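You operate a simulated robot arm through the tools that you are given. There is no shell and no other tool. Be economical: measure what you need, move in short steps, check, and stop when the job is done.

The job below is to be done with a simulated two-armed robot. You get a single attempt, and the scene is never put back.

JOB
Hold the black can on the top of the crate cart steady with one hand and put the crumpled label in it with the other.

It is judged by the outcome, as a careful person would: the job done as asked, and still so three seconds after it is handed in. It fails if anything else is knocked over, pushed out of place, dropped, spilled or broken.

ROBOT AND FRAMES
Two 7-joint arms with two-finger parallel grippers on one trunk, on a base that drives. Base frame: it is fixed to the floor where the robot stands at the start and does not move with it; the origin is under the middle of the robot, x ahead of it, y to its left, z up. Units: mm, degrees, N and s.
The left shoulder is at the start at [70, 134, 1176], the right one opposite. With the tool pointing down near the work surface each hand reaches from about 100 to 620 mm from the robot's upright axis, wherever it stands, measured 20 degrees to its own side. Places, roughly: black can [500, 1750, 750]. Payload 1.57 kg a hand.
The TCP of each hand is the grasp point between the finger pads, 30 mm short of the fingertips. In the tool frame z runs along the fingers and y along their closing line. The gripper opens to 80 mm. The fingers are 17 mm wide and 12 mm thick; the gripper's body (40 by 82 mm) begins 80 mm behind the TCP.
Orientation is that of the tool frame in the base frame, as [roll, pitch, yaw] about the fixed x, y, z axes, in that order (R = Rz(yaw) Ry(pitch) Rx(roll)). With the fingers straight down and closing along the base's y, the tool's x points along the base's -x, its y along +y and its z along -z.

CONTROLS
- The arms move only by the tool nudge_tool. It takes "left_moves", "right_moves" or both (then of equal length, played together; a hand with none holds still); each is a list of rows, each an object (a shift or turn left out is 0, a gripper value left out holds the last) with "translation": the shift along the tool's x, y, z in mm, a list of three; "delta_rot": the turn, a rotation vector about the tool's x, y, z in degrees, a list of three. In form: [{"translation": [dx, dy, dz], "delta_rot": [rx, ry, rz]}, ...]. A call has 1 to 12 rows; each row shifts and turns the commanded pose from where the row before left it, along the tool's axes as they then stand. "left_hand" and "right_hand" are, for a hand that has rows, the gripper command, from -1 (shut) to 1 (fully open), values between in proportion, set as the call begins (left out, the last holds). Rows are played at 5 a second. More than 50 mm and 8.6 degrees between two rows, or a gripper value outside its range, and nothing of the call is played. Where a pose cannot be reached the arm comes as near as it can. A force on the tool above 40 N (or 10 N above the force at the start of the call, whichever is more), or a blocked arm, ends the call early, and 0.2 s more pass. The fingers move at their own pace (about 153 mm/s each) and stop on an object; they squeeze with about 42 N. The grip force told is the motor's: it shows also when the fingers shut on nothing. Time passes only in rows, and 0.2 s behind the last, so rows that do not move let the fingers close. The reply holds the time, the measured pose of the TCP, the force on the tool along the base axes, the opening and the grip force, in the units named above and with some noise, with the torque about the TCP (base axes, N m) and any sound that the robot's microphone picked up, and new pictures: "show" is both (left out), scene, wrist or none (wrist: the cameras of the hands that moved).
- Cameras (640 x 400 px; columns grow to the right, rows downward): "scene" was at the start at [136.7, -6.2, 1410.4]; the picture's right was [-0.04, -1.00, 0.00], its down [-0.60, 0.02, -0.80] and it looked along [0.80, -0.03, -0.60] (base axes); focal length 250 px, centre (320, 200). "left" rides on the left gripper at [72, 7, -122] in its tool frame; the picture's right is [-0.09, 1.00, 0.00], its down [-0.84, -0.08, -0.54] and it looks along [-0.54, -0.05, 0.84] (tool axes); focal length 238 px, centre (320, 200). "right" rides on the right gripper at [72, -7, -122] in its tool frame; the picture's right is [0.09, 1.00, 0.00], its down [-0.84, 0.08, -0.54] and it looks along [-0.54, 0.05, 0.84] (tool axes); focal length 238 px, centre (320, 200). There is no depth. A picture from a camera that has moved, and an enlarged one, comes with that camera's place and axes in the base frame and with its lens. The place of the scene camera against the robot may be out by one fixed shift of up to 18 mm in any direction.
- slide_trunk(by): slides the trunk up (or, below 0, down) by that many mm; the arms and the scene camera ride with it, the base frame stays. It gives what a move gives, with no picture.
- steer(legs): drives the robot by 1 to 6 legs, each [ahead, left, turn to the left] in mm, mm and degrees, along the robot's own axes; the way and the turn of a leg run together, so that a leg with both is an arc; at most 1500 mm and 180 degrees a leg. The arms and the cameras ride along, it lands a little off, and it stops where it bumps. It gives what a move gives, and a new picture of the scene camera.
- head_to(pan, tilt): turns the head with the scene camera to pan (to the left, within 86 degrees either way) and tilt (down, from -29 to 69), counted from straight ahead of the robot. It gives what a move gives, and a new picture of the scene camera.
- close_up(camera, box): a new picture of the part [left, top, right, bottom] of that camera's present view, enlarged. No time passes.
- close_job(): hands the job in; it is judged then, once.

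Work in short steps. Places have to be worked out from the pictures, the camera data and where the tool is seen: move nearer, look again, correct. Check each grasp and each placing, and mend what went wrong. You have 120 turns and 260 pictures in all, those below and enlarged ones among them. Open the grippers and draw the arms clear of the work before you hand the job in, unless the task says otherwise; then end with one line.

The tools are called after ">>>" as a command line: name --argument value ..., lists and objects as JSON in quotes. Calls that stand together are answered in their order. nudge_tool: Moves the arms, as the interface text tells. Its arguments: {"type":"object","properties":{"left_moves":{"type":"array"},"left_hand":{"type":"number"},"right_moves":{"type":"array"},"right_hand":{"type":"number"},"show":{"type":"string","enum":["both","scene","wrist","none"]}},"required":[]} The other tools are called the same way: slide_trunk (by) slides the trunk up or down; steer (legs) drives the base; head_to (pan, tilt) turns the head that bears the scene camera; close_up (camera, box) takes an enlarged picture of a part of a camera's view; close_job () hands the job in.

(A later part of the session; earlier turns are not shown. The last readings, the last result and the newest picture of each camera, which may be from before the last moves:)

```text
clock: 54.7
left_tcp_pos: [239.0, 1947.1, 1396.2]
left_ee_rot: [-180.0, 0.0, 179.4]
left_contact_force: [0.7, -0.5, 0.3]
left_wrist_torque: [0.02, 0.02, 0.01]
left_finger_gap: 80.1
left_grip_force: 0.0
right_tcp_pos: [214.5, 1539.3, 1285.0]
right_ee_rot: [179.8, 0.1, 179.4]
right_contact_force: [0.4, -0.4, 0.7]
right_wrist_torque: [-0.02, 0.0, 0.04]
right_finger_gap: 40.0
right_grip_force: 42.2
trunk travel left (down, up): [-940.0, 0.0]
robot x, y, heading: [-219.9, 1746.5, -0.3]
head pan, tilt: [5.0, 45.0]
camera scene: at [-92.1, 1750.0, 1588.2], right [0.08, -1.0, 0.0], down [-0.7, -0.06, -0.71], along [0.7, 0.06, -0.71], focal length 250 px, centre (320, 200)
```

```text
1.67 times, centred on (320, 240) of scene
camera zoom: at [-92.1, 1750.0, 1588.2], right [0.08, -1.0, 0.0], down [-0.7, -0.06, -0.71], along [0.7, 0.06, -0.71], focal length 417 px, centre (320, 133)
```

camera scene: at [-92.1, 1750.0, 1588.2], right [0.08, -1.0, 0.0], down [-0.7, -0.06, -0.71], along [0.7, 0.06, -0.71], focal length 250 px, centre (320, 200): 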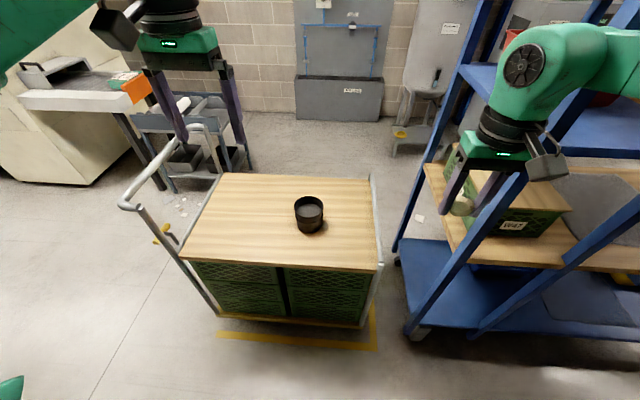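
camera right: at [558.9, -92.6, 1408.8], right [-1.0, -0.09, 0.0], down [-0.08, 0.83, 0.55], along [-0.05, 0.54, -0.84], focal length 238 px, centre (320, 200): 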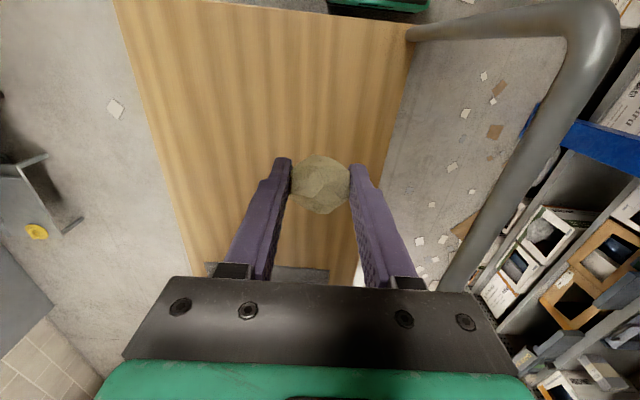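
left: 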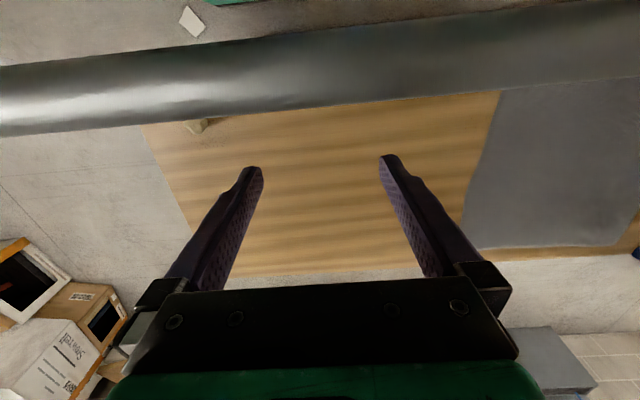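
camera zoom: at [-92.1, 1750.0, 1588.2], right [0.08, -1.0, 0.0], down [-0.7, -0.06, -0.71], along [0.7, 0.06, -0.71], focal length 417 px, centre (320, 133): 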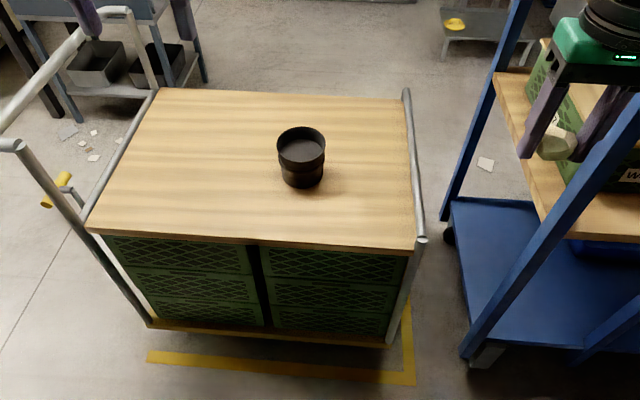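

The can is roughly 100–125 mm wide, too wide to span, so the left hand will pinch its left wall (one finger inside) while the right drops in the label. I drive closer, keeping left of the shelf post, and lower the trunk.

>>> steer --legs '[[0, 120, 0.3], [230, 0, 0]]'

>>> slide_trunk --by -230

>>> head_to --pan 0 --tilt 52

>>> close_up --camera "left" --box '[0, 0, 640, 400]'

>>> close_up --camera "right" --box '[0, 0, 640, 400]'

```text
clock: 57.3
left_tcp_pos: [456.6, 2066.8, 1399.5]
left_ee_rot: [179.8, 0.3, 179.5]
left_contact_force: [-0.8, 0.6, -0.4]
left_wrist_torque: [0.0, -0.05, -0.05]
left_finger_gap: 80.1
left_grip_force: 0.1
right_tcp_pos: [436.7, 1658.7, 1287.0]
right_ee_rot: [179.7, 0.5, 179.5]
right_contact_force: [0.6, 0.4, -0.8]
right_wrist_torque: [0.0, -0.05, 0.0]
right_finger_gap: 39.8
right_grip_force: 42.0
trunk travel left (down, up): [-940.0, 0.0]
robot x, y, heading: [3.4, 1866.2, -0.2]
head pan, tilt: [5.0, 45.0]
camera scene: at [126.9, 1867.7, 1588.7], right [0.08, -1.0, 0.0], down [-0.7, -0.06, -0.71], along [0.71, 0.06, -0.7], focal length 250 px, centre (320, 200)
```

scene: 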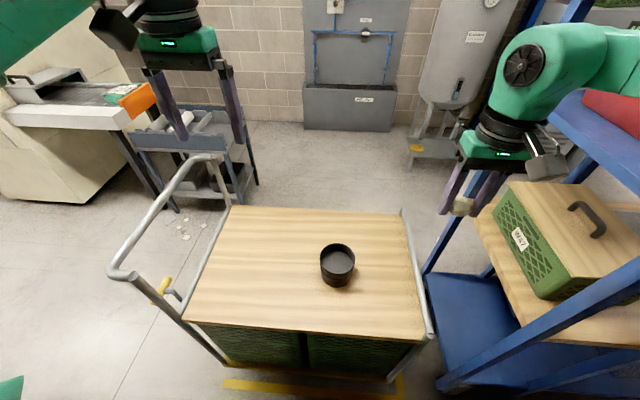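

```text
clock: 59.7
left_tcp_pos: [462.2, 2068.2, 1166.9]
left_ee_rot: [179.9, 0.0, 179.5]
left_contact_force: [0.3, -0.2, -0.1]
left_wrist_torque: [0.01, 0.0, -0.02]
left_finger_gap: 80.2
left_grip_force: 0.0
right_tcp_pos: [441.4, 1660.4, 1055.0]
right_ee_rot: [179.8, 0.2, 179.7]
right_contact_force: [-0.4, 0.3, -0.7]
right_wrist_torque: [-0.02, 0.0, -0.02]
right_finger_gap: 39.5
right_grip_force: 42.2
trunk travel left (down, up): [-710.0, 230.0]
robot x, y, heading: [7.3, 1865.1, -0.1]
head pan, tilt: [5.0, 45.0]
```

```text
clock: 60.4
left_tcp_pos: [462.4, 2067.4, 1165.6]
left_ee_rot: [180.0, 0.0, 179.5]
left_contact_force: [0.0, -0.1, 0.0]
left_wrist_torque: [-0.01, 0.02, 0.02]
left_finger_gap: 80.4
left_grip_force: 0.1
right_tcp_pos: [441.0, 1660.4, 1056.5]
right_ee_rot: [179.8, 0.2, 179.7]
right_contact_force: [-0.4, -0.1, -1.8]
right_wrist_torque: [-0.01, -0.01, 0.0]
right_finger_gap: 39.9
right_grip_force: 42.4
trunk travel left (down, up): [-710.0, 230.0]
robot x, y, heading: [5.2, 1863.5, -0.3]
head pan, tilt: [0.0, 52.0]
camera scene: at [127.1, 1862.1, 1348.6], right [-0.01, -1.0, 0.0], down [-0.79, 0.0, -0.62], along [0.62, 0.0, -0.79], focal length 250 px, centre (320, 200)
```

scene: 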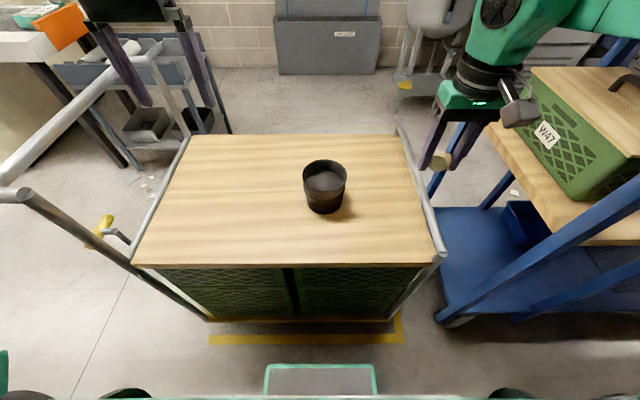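

```text
1.00 times, centred on (320, 200) of left (not enlarged: the box is as wide or as high as the picture)
camera zoom: at [389.4, 2074.1, 1288.5], right [0.1, 0.99, 0.0], down [0.84, -0.08, 0.54], along [0.54, -0.05, -0.84], focal length 238 px, centre (320, 200)
```

zoom: 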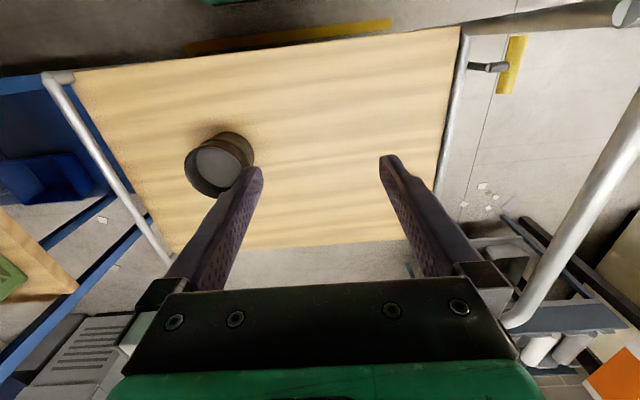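

```text
1.00 times, centred on (320, 200) of right (not enlarged: the box is as wide or as high as the picture)
camera zoom: at [368.1, 1651.7, 1178.2], right [-0.09, 1.0, 0.0], down [0.84, 0.07, 0.55], along [0.54, 0.05, -0.84], focal length 238 px, centre (320, 200)
```

zoom: 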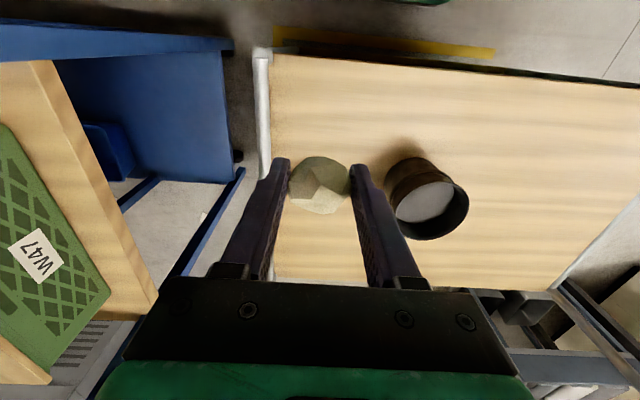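

Triangulating both wrist views gives the can's rim centre at about (565, 1846, 864), with an outer diameter of about 115. The base has ~175 mm to the cart, so I advance 85 mm for better reach.

>>> steer --legs '[[85, 0, 0]]'

>>> nudge_tool --left_moves '[{"translation": [0, -40, 20]}, {"translation": [0, -40, 25]}, {"translation": [0, -40, 25]}, {"translation": [0, -25, 35]}, {"translation": [0, 0, 35]}]' --left_hand 0.0 --show "both"

```text
clock: 61.5
left_tcp_pos: [545.5, 2066.8, 1167.5]
left_ee_rot: [180.0, 0.3, 179.6]
left_contact_force: [-0.7, 0.0, 0.2]
left_wrist_torque: [-0.03, -0.02, 0.03]
left_finger_gap: 80.1
left_grip_force: 0.0
right_tcp_pos: [525.8, 1660.7, 1056.0]
right_ee_rot: [179.8, 0.3, 179.7]
right_contact_force: [-0.9, -0.3, -0.3]
right_wrist_torque: [0.04, 0.01, 0.01]
right_finger_gap: 39.9
right_grip_force: 42.2
trunk travel left (down, up): [-710.0, 230.0]
robot x, y, heading: [88.9, 1867.2, -0.2]
head pan, tilt: [0.0, 52.0]
camera scene: at [210.5, 1861.7, 1348.9], right [-0.01, -1.0, 0.0], down [-0.79, 0.0, -0.62], along [0.62, 0.0, -0.79], focal length 250 px, centre (320, 200)
```

scene: 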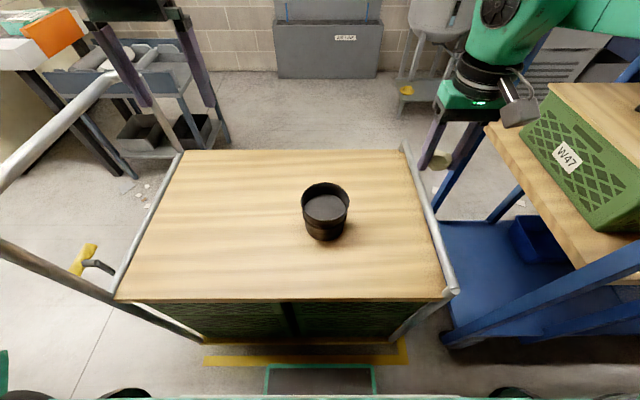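

```text
clock: 62.7
left_tcp_pos: [547.4, 1922.6, 1023.8]
left_ee_rot: [-179.8, 0.1, 179.6]
left_contact_force: [0.1, -0.4, 0.5]
left_wrist_torque: [0.0, 0.01, 0.01]
left_finger_gap: 40.4
left_grip_force: 0.1
right_tcp_pos: [527.3, 1660.1, 1054.9]
right_ee_rot: [179.8, 0.1, 179.7]
right_contact_force: [-0.1, 0.1, -0.7]
right_wrist_torque: [0.02, 0.05, 0.02]
right_finger_gap: 39.5
right_grip_force: 41.9
trunk travel left (down, up): [-710.0, 230.0]
robot x, y, heading: [90.7, 1862.9, -0.2]
head pan, tilt: [0.0, 52.0]
camera scene: at [213.5, 1862.9, 1348.6], right [0.0, -1.0, 0.0], down [-0.79, 0.0, -0.62], along [0.62, 0.0, -0.79], focal length 250 px, centre (320, 200)
camera left: at [474.4, 1929.2, 1147.1], right [0.1, 1.0, 0.0], down [0.84, -0.08, 0.54], along [0.54, -0.06, -0.84], focal length 238 px, centre (320, 200)
```

scene: 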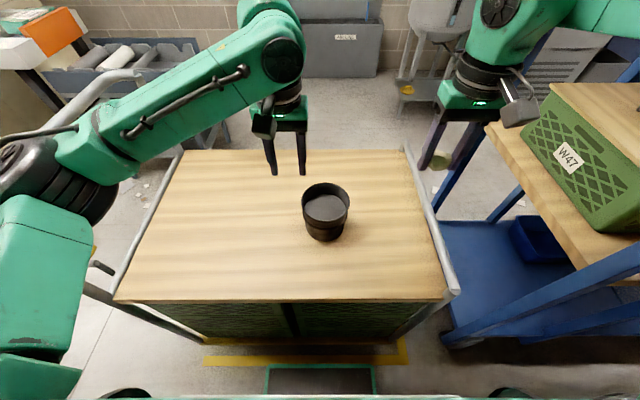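
left: 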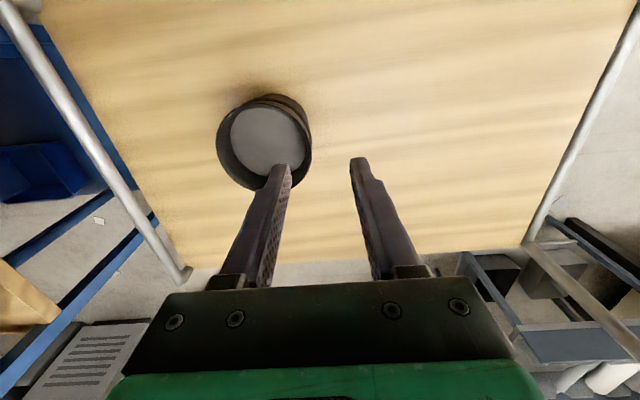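

The pose is good. I take a close-up of the can in the left wrist camera for a precise rim fix.

>>> close_up --camera "left" --box '[190, 80, 350, 200]'

>>> close_up --camera "right" --box '[320, 90, 480, 210]'

>>> close_up --camera "scene" --box '[240, 140, 400, 260]'

```text
3.33 times, centred on (270, 140) of left
camera zoom: at [474.4, 1929.2, 1147.1], right [0.1, 1.0, 0.0], down [0.84, -0.08, 0.54], along [0.54, -0.06, -0.84], focal length 794 px, centre (487, 400)
```

zoom: 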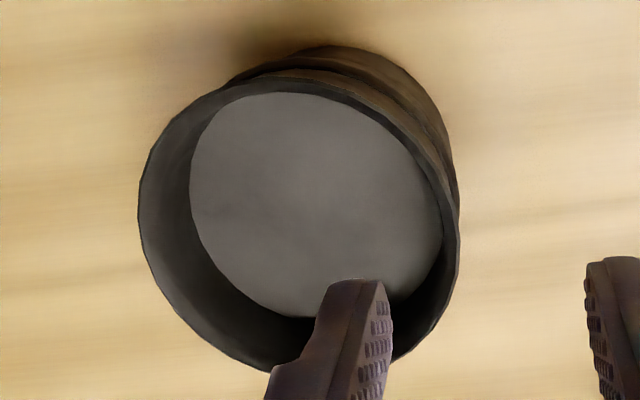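

```text
3.33 times, centred on (400, 150) of right
camera zoom: at [454.5, 1652.6, 1178.3], right [-0.09, 1.0, 0.0], down [0.84, 0.07, 0.55], along [0.54, 0.05, -0.84], focal length 794 px, centre (53, 367)
```

zoom: 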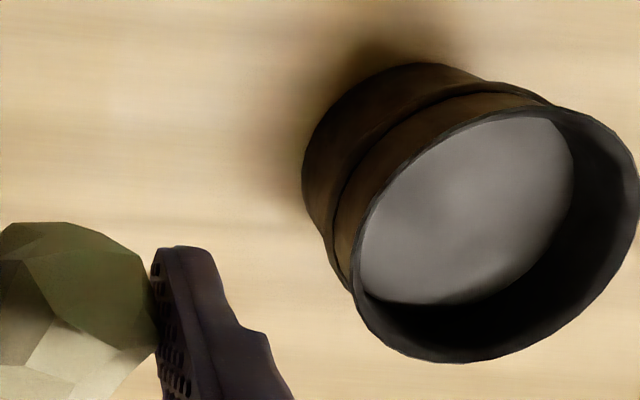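

```text
3.33 times, centred on (320, 200) of scene
camera zoom: at [213.5, 1862.9, 1348.6], right [0.0, -1.0, 0.0], down [-0.79, 0.0, -0.62], along [0.62, 0.0, -0.79], focal length 834 px, centre (320, 200)
```

zoom: 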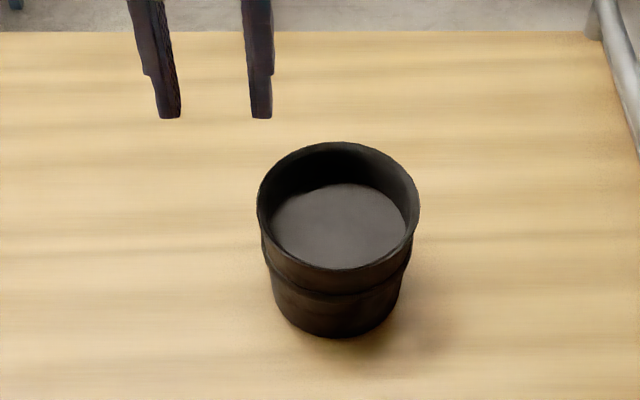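

The rim fix is good: centre (569.5, 1849, 872), outer left edge at y≈1907. I move the left hand above the left wall point (569, 1904), with its tips just above the rim.

>>> nudge_tool --left_moves '[{"translation": [-11, -9, 20]}, {"translation": [-11, -9.6, 30]}, {"translation": [0, 0, 30]}, {"translation": [0, 0, 20]}]' --show "both"

>>> close_up --camera "scene" --box '[240, 130, 400, 250]'

>>> close_up --camera "right" --box '[320, 90, 480, 210]'

```text
clock: 63.7
left_tcp_pos: [568.8, 1904.4, 925.7]
left_ee_rot: [-180.0, 0.1, 179.5]
left_contact_force: [0.3, 0.3, -0.3]
left_wrist_torque: [-0.02, 0.02, -0.01]
left_finger_gap: 40.0
left_grip_force: 0.1
right_tcp_pos: [527.8, 1659.3, 1056.3]
right_ee_rot: [179.8, 0.2, 179.8]
right_contact_force: [0.2, 0.0, -0.7]
right_wrist_torque: [-0.01, -0.01, -0.01]
right_finger_gap: 39.7
right_grip_force: 42.3
trunk travel left (down, up): [-710.0, 230.0]
robot x, y, heading: [87.2, 1869.4, -0.4]
head pan, tilt: [0.0, 52.0]
camera scene: at [213.2, 1861.6, 1348.6], right [-0.01, -1.0, 0.0], down [-0.79, 0.0, -0.62], along [0.62, 0.0, -0.79], focal length 250 px, centre (320, 200)
camera left: at [496.4, 1910.8, 1048.3], right [0.1, 0.99, 0.0], down [0.84, -0.08, 0.54], along [0.54, -0.05, -0.84], focal length 238 px, centre (320, 200)
```

scene: 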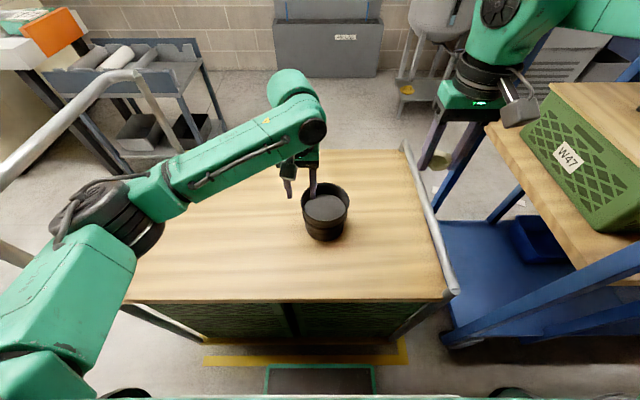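
left: 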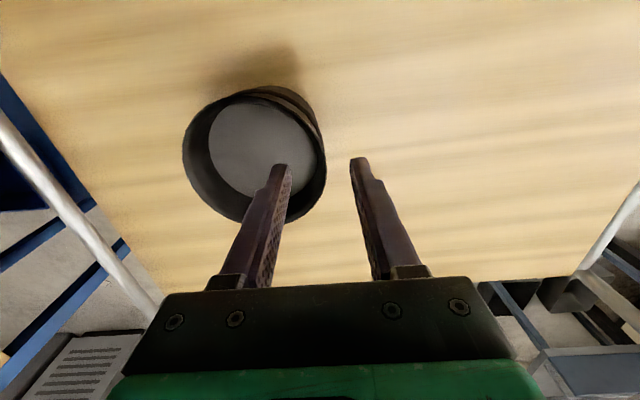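

```text
3.33 times, centred on (320, 190) of scene
camera zoom: at [213.2, 1861.6, 1348.6], right [-0.01, -1.0, 0.0], down [-0.79, 0.0, -0.62], along [0.62, 0.0, -0.79], focal length 834 px, centre (320, 233)
```

zoom: 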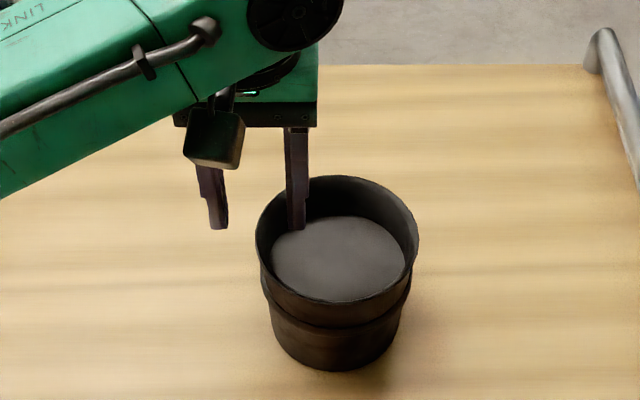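

```text
3.33 times, centred on (400, 150) of right
camera zoom: at [454.3, 1651.5, 1178.2], right [-0.09, 1.0, 0.0], down [0.84, 0.07, 0.55], along [0.54, 0.05, -0.84], focal length 794 px, centre (53, 367)
```

zoom: 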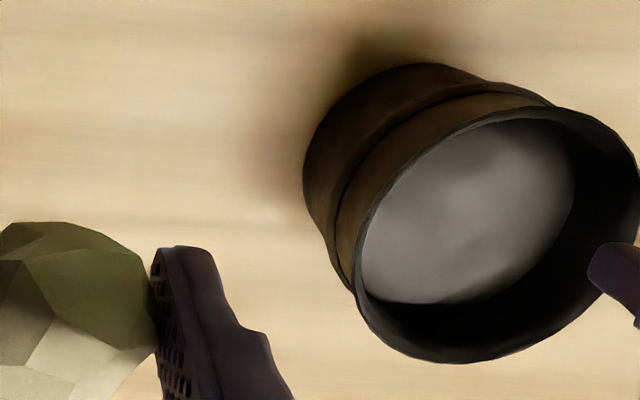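

The wall is aligned between the fingers, with the inner finger over the mouth and the outer one clear. I descend 46 mm so the tips straddle the wall by ~22 mm.

>>> nudge_tool --left_moves '[{"translation": [0, 1, 16]}, {"translation": [0, 0, 15]}, {"translation": [0, 0, 15]}]' --show "both"

>>> close_up --camera "scene" --box '[240, 130, 400, 250]'

```text
clock: 64.5
left_tcp_pos: [568.1, 1904.7, 881.3]
left_ee_rot: [179.9, 0.2, 179.6]
left_contact_force: [0.6, -0.9, 0.6]
left_wrist_torque: [-0.04, 0.04, -0.02]
left_finger_gap: 40.2
left_grip_force: 0.1
right_tcp_pos: [527.2, 1660.0, 1056.4]
right_ee_rot: [179.8, 0.3, 179.7]
right_contact_force: [-0.6, 0.3, -0.5]
right_wrist_torque: [0.02, 0.0, -0.03]
right_finger_gap: 39.5
right_grip_force: 41.5
trunk travel left (down, up): [-710.0, 230.0]
robot x, y, heading: [88.4, 1862.6, -0.3]
head pan, tilt: [0.0, 52.0]
camera scene: at [213.0, 1861.6, 1348.6], right [-0.01, -1.0, 0.0], down [-0.79, 0.0, -0.62], along [0.62, 0.0, -0.79], focal length 250 px, centre (320, 200)
camera left: at [496.1, 1910.7, 1002.9], right [0.1, 0.99, 0.0], down [0.84, -0.08, 0.54], along [0.54, -0.05, -0.84], focal length 238 px, centre (320, 200)
```

scene: 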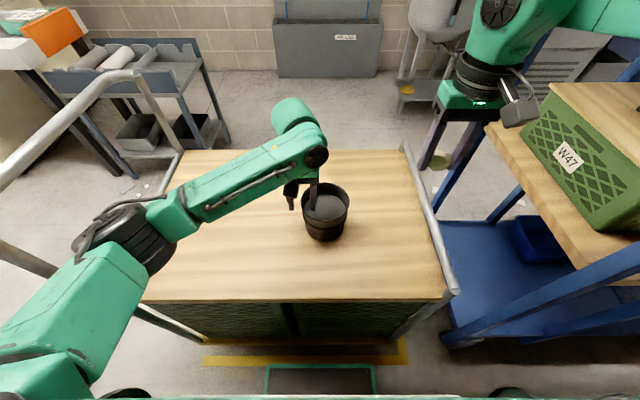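
left: 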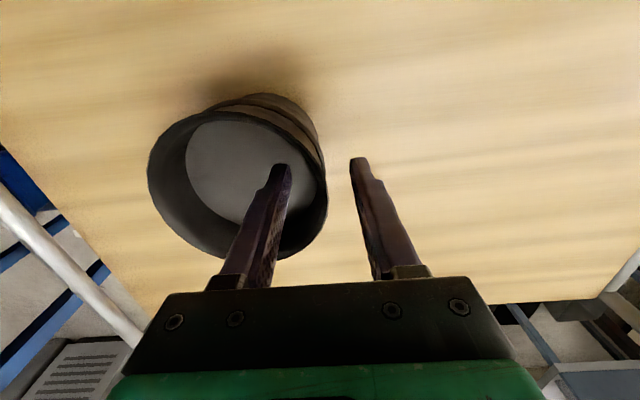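

```text
3.33 times, centred on (320, 190) of scene
camera zoom: at [213.0, 1861.6, 1348.6], right [-0.01, -1.0, 0.0], down [-0.79, 0.0, -0.62], along [0.62, 0.0, -0.79], focal length 834 px, centre (320, 233)
```

zoom: 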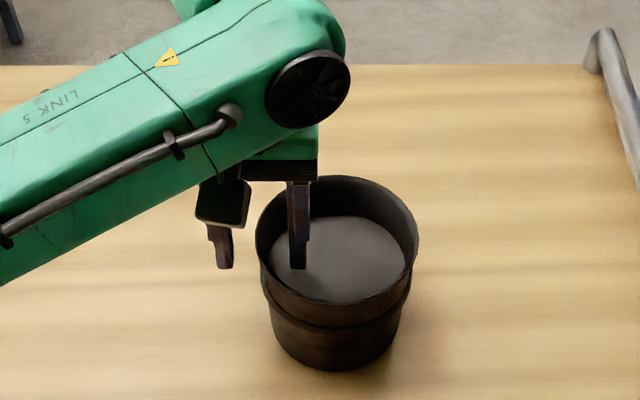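

The tips straddle the wall by ~21 mm. Before gripping, I prepare the right hand: tilt it 35° so its body leans right, away from the left hand.

>>> nudge_tool --right_moves '[{"delta_rot": [-7, 0, 0]}, {"delta_rot": [-7, 0, 0]}, {"delta_rot": [-7, 0, 0]}, {"delta_rot": [-7, 0, 0]}, {"delta_rot": [-7, 0, 0]}]' --show "both"

```text
clock: 65.7
left_tcp_pos: [569.2, 1904.3, 879.6]
left_ee_rot: [179.8, 0.0, 179.7]
left_contact_force: [0.0, 0.0, 0.4]
left_wrist_torque: [0.0, 0.02, -0.01]
left_finger_gap: 39.8
left_grip_force: 0.1
right_tcp_pos: [527.0, 1659.3, 1056.4]
right_ee_rot: [144.7, 0.3, 179.6]
right_contact_force: [0.6, 0.2, 0.1]
right_wrist_torque: [0.01, 0.01, -0.01]
right_finger_gap: 39.8
right_grip_force: 42.1
trunk travel left (down, up): [-710.0, 230.0]
robot x, y, heading: [90.8, 1865.6, -0.3]
head pan, tilt: [0.0, 52.0]
camera scene: at [212.9, 1860.6, 1348.6], right [-0.01, -1.0, 0.0], down [-0.79, 0.0, -0.62], along [0.62, 0.0, -0.79], focal length 250 px, centre (320, 200)
camera right: at [453.8, 1581.6, 1152.2], right [-0.09, 0.81, 0.58], down [0.83, -0.25, 0.49], along [0.55, 0.52, -0.65], focal length 238 px, centre (320, 200)
```

scene: 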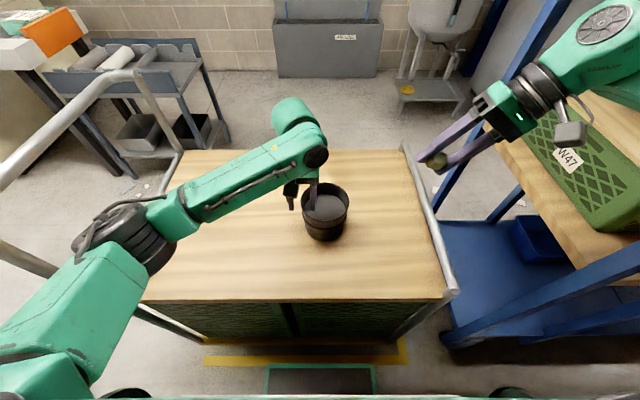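
right: 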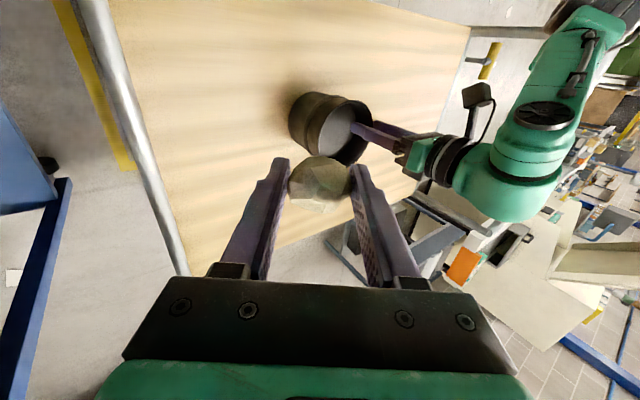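

The tilt worked with no contact. Now I grip the can's wall with the left hand, closing in two stages.

>>> nudge_tool --left_moves '[{"translation": [0, 0, 0]}, {"translation": [0, 0, 0]}]' --left_hand -0.6 --show "none"

>>> nudge_tool --left_moves '[{"translation": [0, 0, 0]}, {"translation": [0, 0, 0]}, {"translation": [0, 0, 0]}]' --left_hand -1 --show "both"

>>> close_up --camera "scene" --box '[240, 130, 400, 250]'

```text
clock: 66.3
left_tcp_pos: [569.0, 1904.3, 880.4]
left_ee_rot: [180.0, 0.0, 179.6]
left_contact_force: [0.5, 0.2, 0.7]
left_wrist_torque: [0.02, -0.03, -0.01]
left_finger_gap: 16.0
left_grip_force: 0.1
right_tcp_pos: [526.4, 1658.4, 1056.2]
right_ee_rot: [144.8, 0.2, 179.7]
right_contact_force: [0.4, -0.5, -0.1]
right_wrist_torque: [0.0, -0.01, -0.01]
right_finger_gap: 39.7
right_grip_force: 42.0
trunk travel left (down, up): [-710.0, 230.0]
robot x, y, heading: [88.4, 1863.6, -0.5]
head pan, tilt: [0.0, 52.0]
```

```text
clock: 67.1
left_tcp_pos: [568.5, 1903.6, 881.4]
left_ee_rot: [180.0, 0.1, 179.6]
left_contact_force: [0.1, 0.2, 6.2]
left_wrist_torque: [-0.45, 0.43, -0.11]
left_finger_gap: 5.4
left_grip_force: 25.9
right_tcp_pos: [526.7, 1659.0, 1056.9]
right_ee_rot: [144.8, 0.3, 179.7]
right_contact_force: [-0.7, 0.8, 0.3]
right_wrist_torque: [0.0, 0.04, -0.01]
right_finger_gap: 39.9
right_grip_force: 42.0
trunk travel left (down, up): [-710.0, 230.0]
robot x, y, heading: [89.3, 1863.6, -0.4]
head pan, tilt: [0.0, 52.0]
camera scene: at [212.2, 1861.5, 1348.7], right [-0.01, -1.0, 0.0], down [-0.79, 0.0, -0.62], along [0.62, 0.0, -0.79], focal length 250 px, centre (320, 200)
camera left: at [495.6, 1910.7, 1003.4], right [0.1, 0.99, 0.0], down [0.84, -0.08, 0.54], along [0.54, -0.05, -0.84], focal length 238 px, centre (320, 200)
```

scene: 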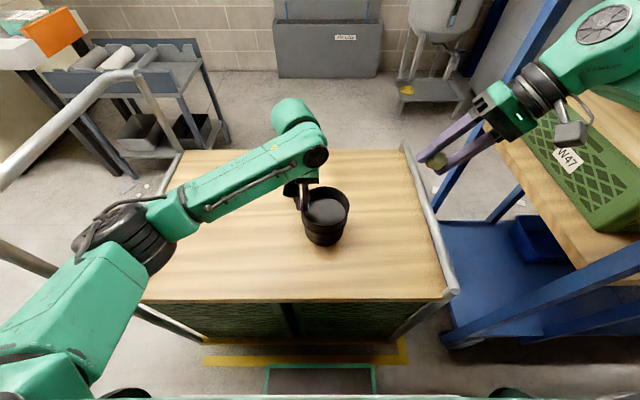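
left: 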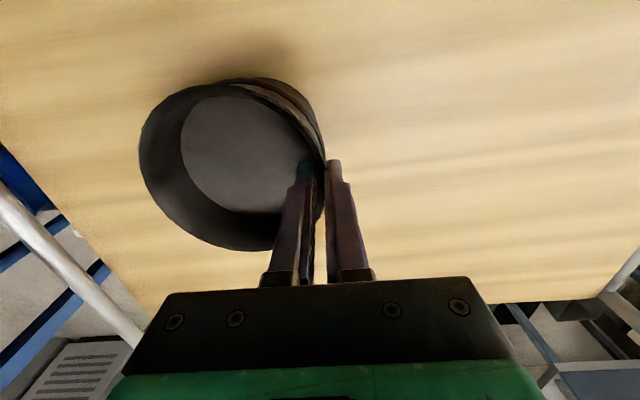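

```text
3.33 times, centred on (320, 190) of scene
camera zoom: at [212.2, 1861.5, 1348.7], right [-0.01, -1.0, 0.0], down [-0.79, 0.0, -0.62], along [0.62, 0.0, -0.79], focal length 834 px, centre (320, 233)
```

zoom: 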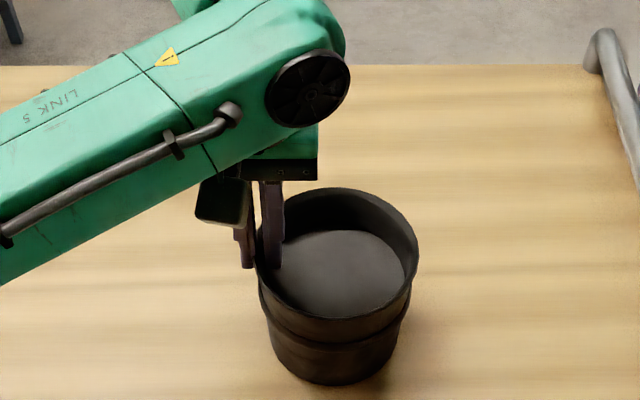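

The can's wall is gripped with a 5.4 mm gap; the can shifted only ~10 mm toward me and stands firm. I bring the right hand to a pre-drop point up-right of the mouth, along its tilted axis.

>>> nudge_tool --right_moves '[{"translation": [-10, 16.3, 29.6]}, {"translation": [-10, 16.3, 29.6]}, {"translation": [-9, 16.3, 29.6]}]' --show "both"

>>> close_up --camera "scene" --box '[260, 100, 460, 250]'

```text
clock: 67.9
left_tcp_pos: [568.5, 1904.4, 881.2]
left_ee_rot: [-179.8, -0.1, 179.5]
left_contact_force: [0.5, -1.2, 3.6]
left_wrist_torque: [-0.55, 0.21, 0.12]
left_finger_gap: 5.4
left_grip_force: 25.8
right_tcp_pos: [556.8, 1752.0, 1011.4]
right_ee_rot: [144.8, 0.2, 179.7]
right_contact_force: [-0.1, 0.1, -0.5]
right_wrist_torque: [0.0, 0.02, 0.01]
right_finger_gap: 39.7
right_grip_force: 42.1
trunk travel left (down, up): [-710.0, 230.0]
robot x, y, heading: [87.5, 1866.8, -0.2]
head pan, tilt: [0.0, 52.0]
camera scene: at [212.9, 1862.6, 1348.6], right [-0.01, -1.0, 0.0], down [-0.79, 0.0, -0.62], along [0.62, 0.0, -0.79], focal length 250 px, centre (320, 200)
camera right: at [482.7, 1674.6, 1107.6], right [-0.09, 0.81, 0.57], down [0.83, -0.25, 0.49], along [0.55, 0.52, -0.66], focal length 238 px, centre (320, 200)
```

scene: 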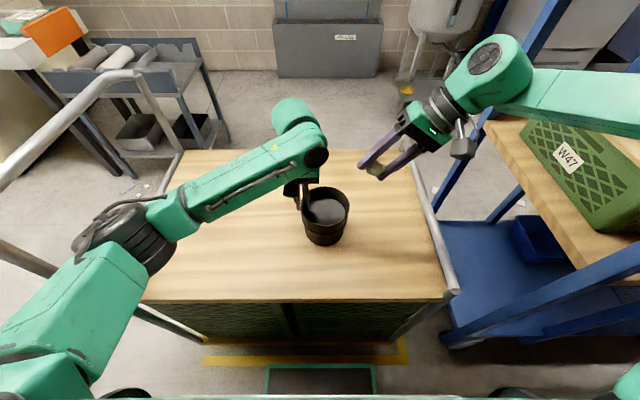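
right: 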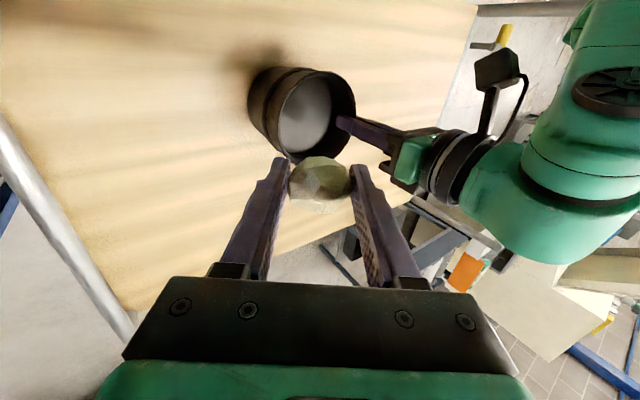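

```text
2.67 times, centred on (360, 175) of scene
camera zoom: at [212.9, 1862.6, 1348.6], right [-0.01, -1.0, 0.0], down [-0.79, 0.0, -0.62], along [0.62, 0.0, -0.79], focal length 667 px, centre (213, 267)
```

zoom: 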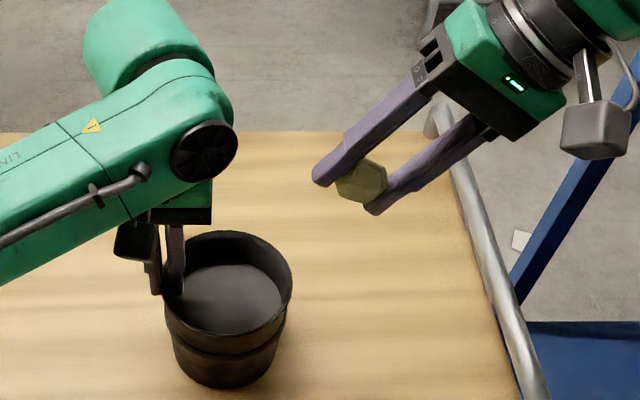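

The rim centre now reads about (557, 1843). The right hand is lined up, so I advance 90 mm along its axis and check the clearance.

>>> nudge_tool --right_moves '[{"translation": [0, 0, 30]}, {"translation": [0, 0, 30]}, {"translation": [0, 0, 30]}]' --show "both"

>>> close_up --camera "scene" --box '[260, 110, 420, 260]'

```text
clock: 68.7
left_tcp_pos: [567.7, 1904.5, 881.1]
left_ee_rot: [-179.9, 0.0, 179.6]
left_contact_force: [0.6, -1.6, 4.3]
left_wrist_torque: [-0.52, 0.2, 0.14]
left_finger_gap: 5.2
left_grip_force: 25.5
right_tcp_pos: [556.0, 1804.0, 938.5]
right_ee_rot: [144.8, 0.3, 179.7]
right_contact_force: [-0.1, -0.8, 0.2]
right_wrist_torque: [-0.01, -0.01, 0.01]
right_finger_gap: 39.8
right_grip_force: 42.4
trunk travel left (down, up): [-710.0, 230.0]
robot x, y, heading: [89.2, 1864.7, -0.2]
head pan, tilt: [0.0, 52.0]
camera scene: at [212.8, 1862.3, 1348.6], right [-0.01, -1.0, 0.0], down [-0.79, 0.0, -0.62], along [0.62, 0.0, -0.79], focal length 250 px, centre (320, 200)
camera right: at [483.1, 1727.4, 1034.7], right [-0.09, 0.81, 0.57], down [0.83, -0.25, 0.49], along [0.55, 0.52, -0.66], focal length 238 px, centre (320, 200)
```

scene: 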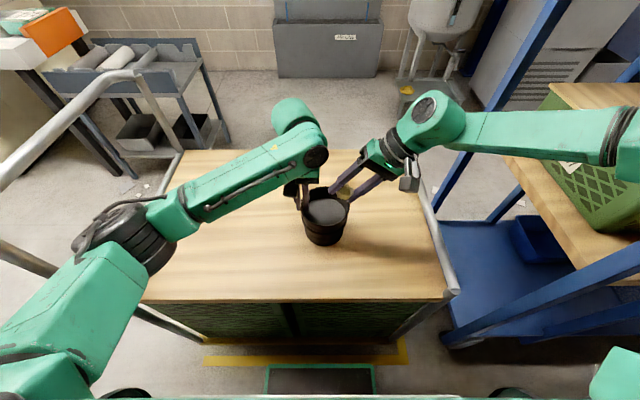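
right: 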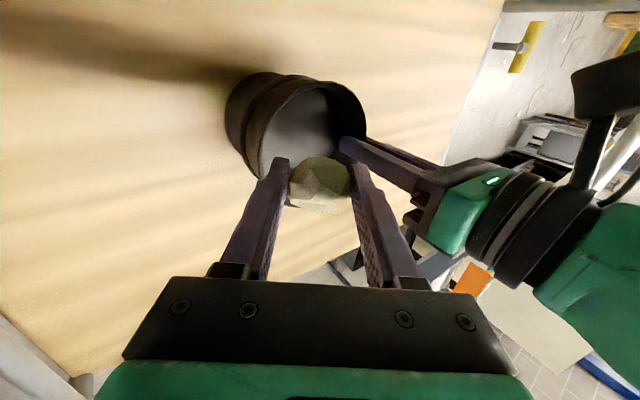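

```text
2.67 times, centred on (340, 185) of scene
camera zoom: at [212.8, 1862.3, 1348.6], right [-0.01, -1.0, 0.0], down [-0.79, 0.0, -0.62], along [0.62, 0.0, -0.79], focal length 667 px, centre (267, 240)
```

zoom: 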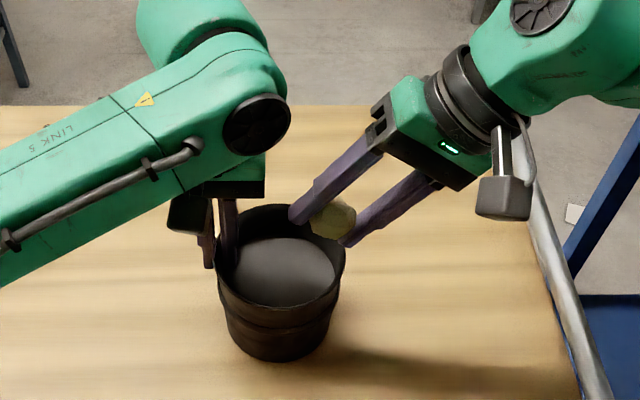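

Clear all round. I advance a further 36 mm so the label is over the mouth with the lower fingertip just inside.

>>> nudge_tool --right_moves '[{"translation": [0, 1, 12]}, {"translation": [0, 1, 12]}, {"translation": [0, 1, 12]}]' --show "both"

>>> close_up --camera "scene" --box '[260, 110, 420, 260]'

>>> close_up --camera "left" --box '[80, 40, 400, 280]'

```text
clock: 69.5
left_tcp_pos: [568.5, 1904.8, 880.9]
left_ee_rot: [-180.0, 0.0, 179.7]
left_contact_force: [0.2, -0.8, 3.3]
left_wrist_torque: [-0.51, 0.1, 0.14]
left_finger_gap: 5.4
left_grip_force: 25.2
right_tcp_pos: [555.8, 1825.7, 911.0]
right_ee_rot: [144.8, 0.3, 179.7]
right_contact_force: [-0.2, -0.2, -0.2]
right_wrist_torque: [0.01, 0.02, 0.0]
right_finger_gap: 39.6
right_grip_force: 42.2
trunk travel left (down, up): [-710.0, 230.0]
robot x, y, heading: [91.0, 1861.6, -0.3]
head pan, tilt: [0.0, 52.0]
camera scene: at [212.6, 1862.1, 1348.6], right [-0.01, -1.0, 0.0], down [-0.79, 0.0, -0.62], along [0.62, 0.0, -0.79], focal length 250 px, centre (320, 200)
camera right: at [482.8, 1748.9, 1006.6], right [-0.09, 0.81, 0.57], down [0.83, -0.25, 0.49], along [0.55, 0.52, -0.66], focal length 238 px, centre (320, 200)
```

scene: 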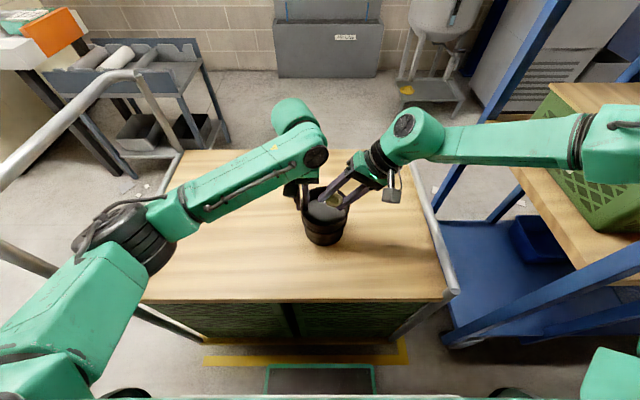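
right: 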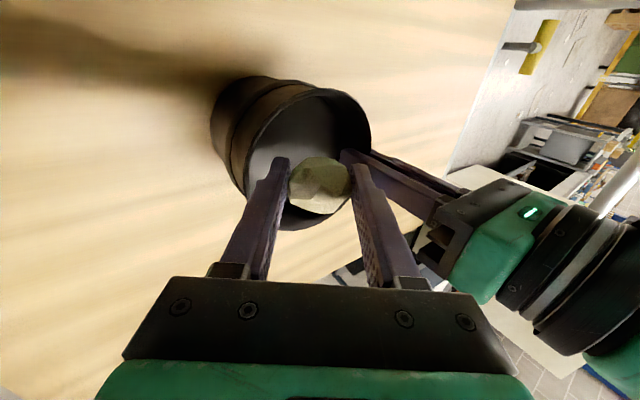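

```text
2.67 times, centred on (340, 185) of scene
camera zoom: at [212.6, 1862.1, 1348.6], right [-0.01, -1.0, 0.0], down [-0.79, 0.0, -0.62], along [0.62, 0.0, -0.79], focal length 667 px, centre (267, 240)
```

zoom: 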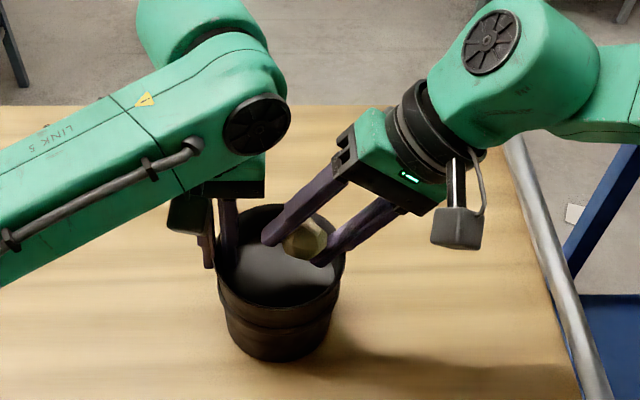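

```text
1.67 times, centred on (240, 160) of left
camera zoom: at [495.8, 1911.0, 1003.1], right [0.1, 0.99, 0.0], down [0.84, -0.08, 0.54], along [0.54, -0.05, -0.84], focal length 397 px, centre (453, 267)
```

zoom: 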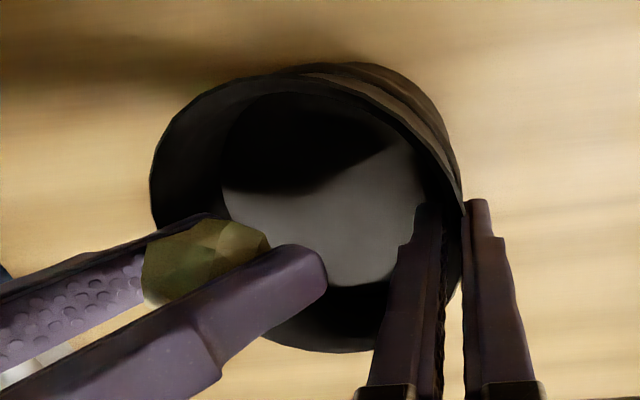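

The label hangs over the mouth, slightly right of and above the rim. I lower it 12 mm and shift it 5 mm left, then check before release.

>>> nudge_tool --right_moves '[{"translation": [-2, -1.3, 6.3]}, {"translation": [-2, -1.4, 6.4]}]' --show "none"

>>> nudge_tool --right_moves '[{"translation": [0, 0, 0]}, {"translation": [0, 0, 0]}, {"translation": [0, 0, 0]}]' --right_hand 0.3 --show "both"

>>> close_up --camera "scene" --box '[260, 110, 420, 260]'

>>> close_up --camera "left" --box '[80, 40, 400, 280]'

```text
clock: 70.1
left_tcp_pos: [567.2, 1903.6, 881.5]
left_ee_rot: [-179.9, 0.1, 179.6]
left_contact_force: [-0.6, 0.8, 5.4]
left_wrist_torque: [-0.49, 0.25, -0.1]
left_finger_gap: 5.2
left_grip_force: 25.7
right_tcp_pos: [555.0, 1831.5, 901.9]
right_ee_rot: [145.0, 0.3, 179.6]
right_contact_force: [-0.3, 0.3, -0.7]
right_wrist_torque: [0.0, -0.02, 0.0]
right_finger_gap: 39.7
right_grip_force: 42.0
right hand out of reach, approached as far as the arm can: row 2
trunk travel left (down, up): [-710.0, 230.0]
robot x, y, heading: [90.1, 1865.5, -0.5]
head pan, tilt: [0.0, 52.0]
```

```text
clock: 70.9
left_tcp_pos: [567.6, 1905.5, 879.6]
left_ee_rot: [-180.0, 0.0, 179.6]
left_contact_force: [0.4, -0.5, 3.3]
left_wrist_torque: [-0.52, -0.08, 0.12]
left_finger_gap: 5.2
left_grip_force: 25.7
right_tcp_pos: [555.3, 1830.1, 903.4]
right_ee_rot: [145.0, 0.2, 179.6]
right_contact_force: [0.1, -0.1, 0.6]
right_wrist_torque: [-0.03, -0.01, -0.01]
right_finger_gap: 52.1
right_grip_force: 0.0
trunk travel left (down, up): [-710.0, 230.0]
robot x, y, heading: [88.6, 1860.3, -0.3]
head pan, tilt: [0.0, 52.0]
camera scene: at [212.3, 1861.7, 1348.6], right [-0.01, -1.0, 0.0], down [-0.79, 0.0, -0.62], along [0.62, 0.0, -0.79], focal length 250 px, centre (320, 200)
camera right: at [482.0, 1755.7, 999.9], right [-0.09, 0.82, 0.57], down [0.83, -0.25, 0.49], along [0.55, 0.52, -0.66], focal length 238 px, centre (320, 200)
```

scene: 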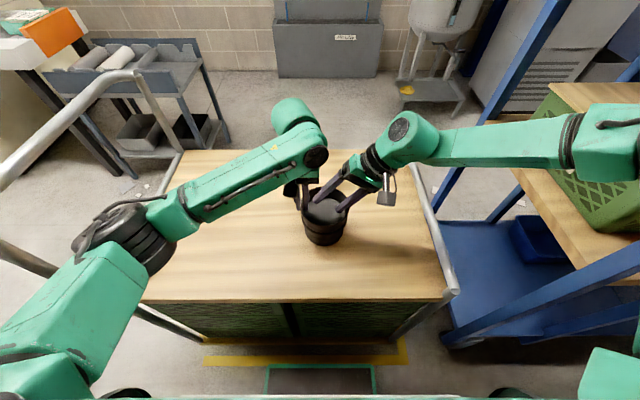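
right: 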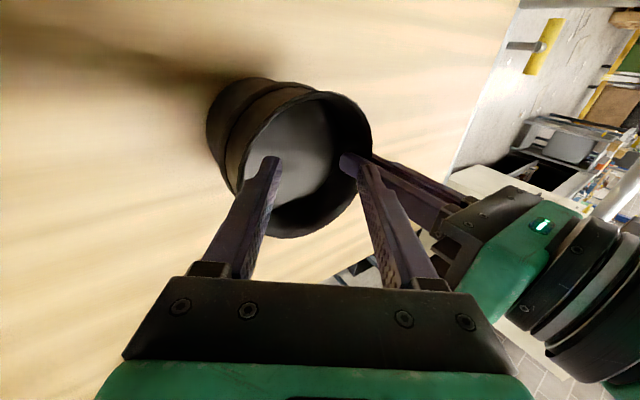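

```text
2.67 times, centred on (340, 185) of scene
camera zoom: at [212.3, 1861.7, 1348.6], right [-0.01, -1.0, 0.0], down [-0.79, 0.0, -0.62], along [0.62, 0.0, -0.79], focal length 667 px, centre (267, 240)
```

zoom: 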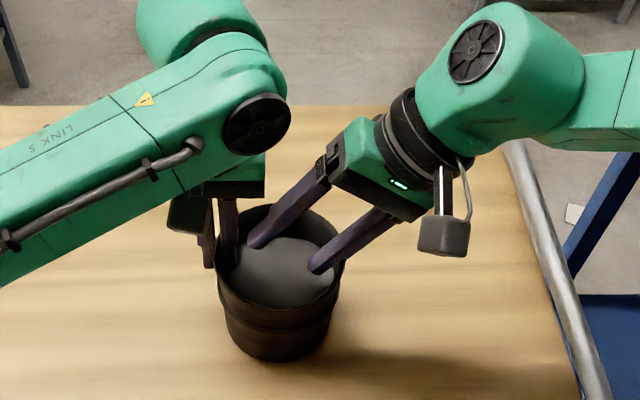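

```text
1.67 times, centred on (240, 160) of left
camera zoom: at [495.7, 1910.8, 1003.2], right [0.1, 0.99, 0.0], down [0.84, -0.08, 0.54], along [0.54, -0.05, -0.84], focal length 397 px, centre (453, 267)
```

zoom: 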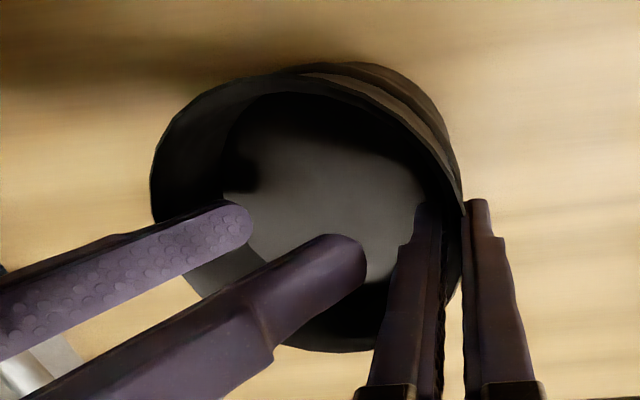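

The label left the fingers but isn't visible yet; it may be hidden by the fingers or the near wall. I withdraw the right hand along its axis and look.

>>> nudge_tool --right_moves '[{"translation": [0, 0, -30]}, {"translation": [0, 0, -40]}, {"translation": [0, 0, -40]}, {"translation": [0, 0, -40]}]' --show "both"

>>> close_up --camera "scene" --box '[270, 160, 390, 260]'

>>> close_up --camera "left" --box '[80, 40, 400, 280]'

```text
clock: 71.9
left_tcp_pos: [567.9, 1904.1, 881.6]
left_ee_rot: [180.0, 0.1, 179.6]
left_contact_force: [0.2, -0.6, 4.2]
left_wrist_torque: [-0.53, -0.09, 0.18]
left_finger_gap: 5.2
left_grip_force: 25.6
right_tcp_pos: [552.6, 1743.3, 1027.6]
right_ee_rot: [144.8, 0.4, 179.7]
right_contact_force: [0.0, -0.4, 0.3]
right_wrist_torque: [-0.01, -0.01, -0.01]
right_finger_gap: 51.7
right_grip_force: 0.0
trunk travel left (down, up): [-710.0, 230.0]
robot x, y, heading: [87.7, 1868.8, -0.1]
head pan, tilt: [0.0, 52.0]
camera scene: at [211.8, 1861.1, 1348.7], right [-0.01, -1.0, 0.0], down [-0.79, 0.0, -0.62], along [0.62, 0.0, -0.79], focal length 250 px, centre (320, 200)
camera right: at [479.7, 1666.7, 1124.6], right [-0.09, 0.81, 0.57], down [0.83, -0.25, 0.49], along [0.55, 0.52, -0.66], focal length 238 px, centre (320, 200)
```

scene: 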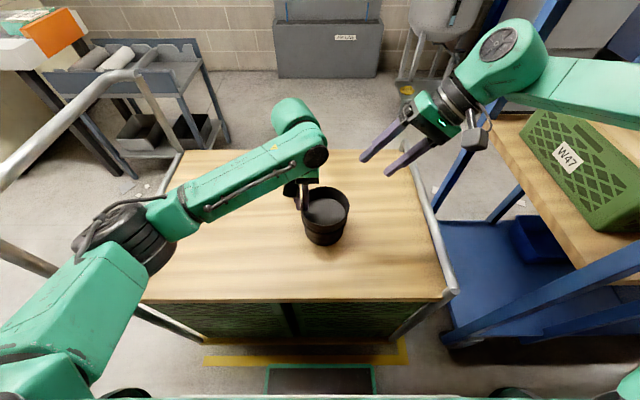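
right: 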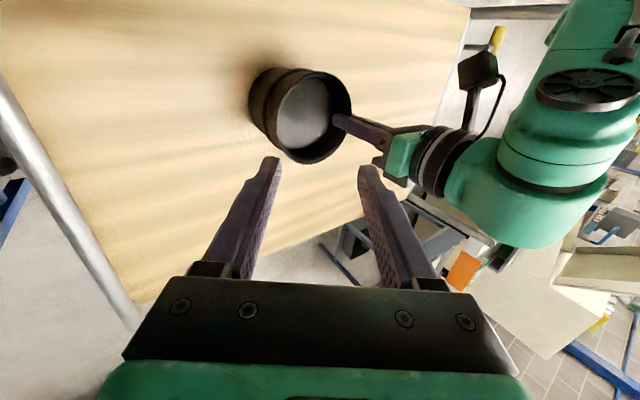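

```text
4.00 times, centred on (330, 210) of scene
camera zoom: at [211.8, 1861.1, 1348.7], right [-0.01, -1.0, 0.0], down [-0.79, 0.0, -0.62], along [0.62, 0.0, -0.79], focal length 1001 px, centre (280, 160)
```

zoom: 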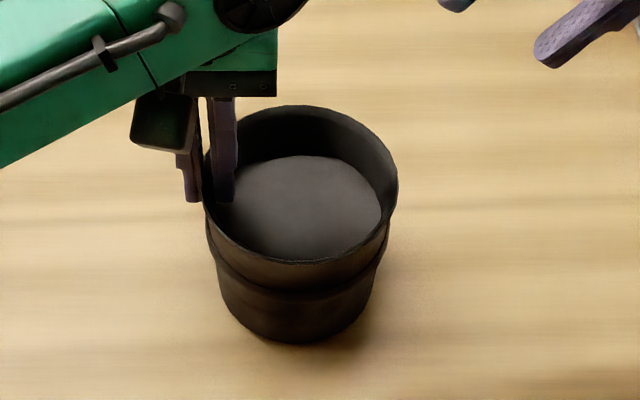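

```text
1.67 times, centred on (240, 160) of left
camera zoom: at [495.3, 1910.4, 1003.5], right [0.1, 1.0, 0.0], down [0.83, -0.08, 0.54], along [0.54, -0.05, -0.84], focal length 397 px, centre (453, 267)
```

zoom: 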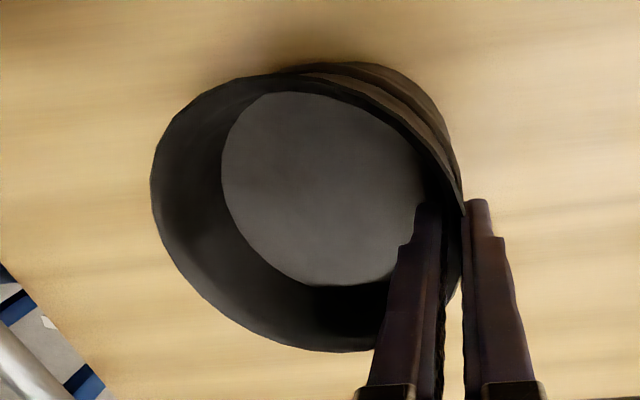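

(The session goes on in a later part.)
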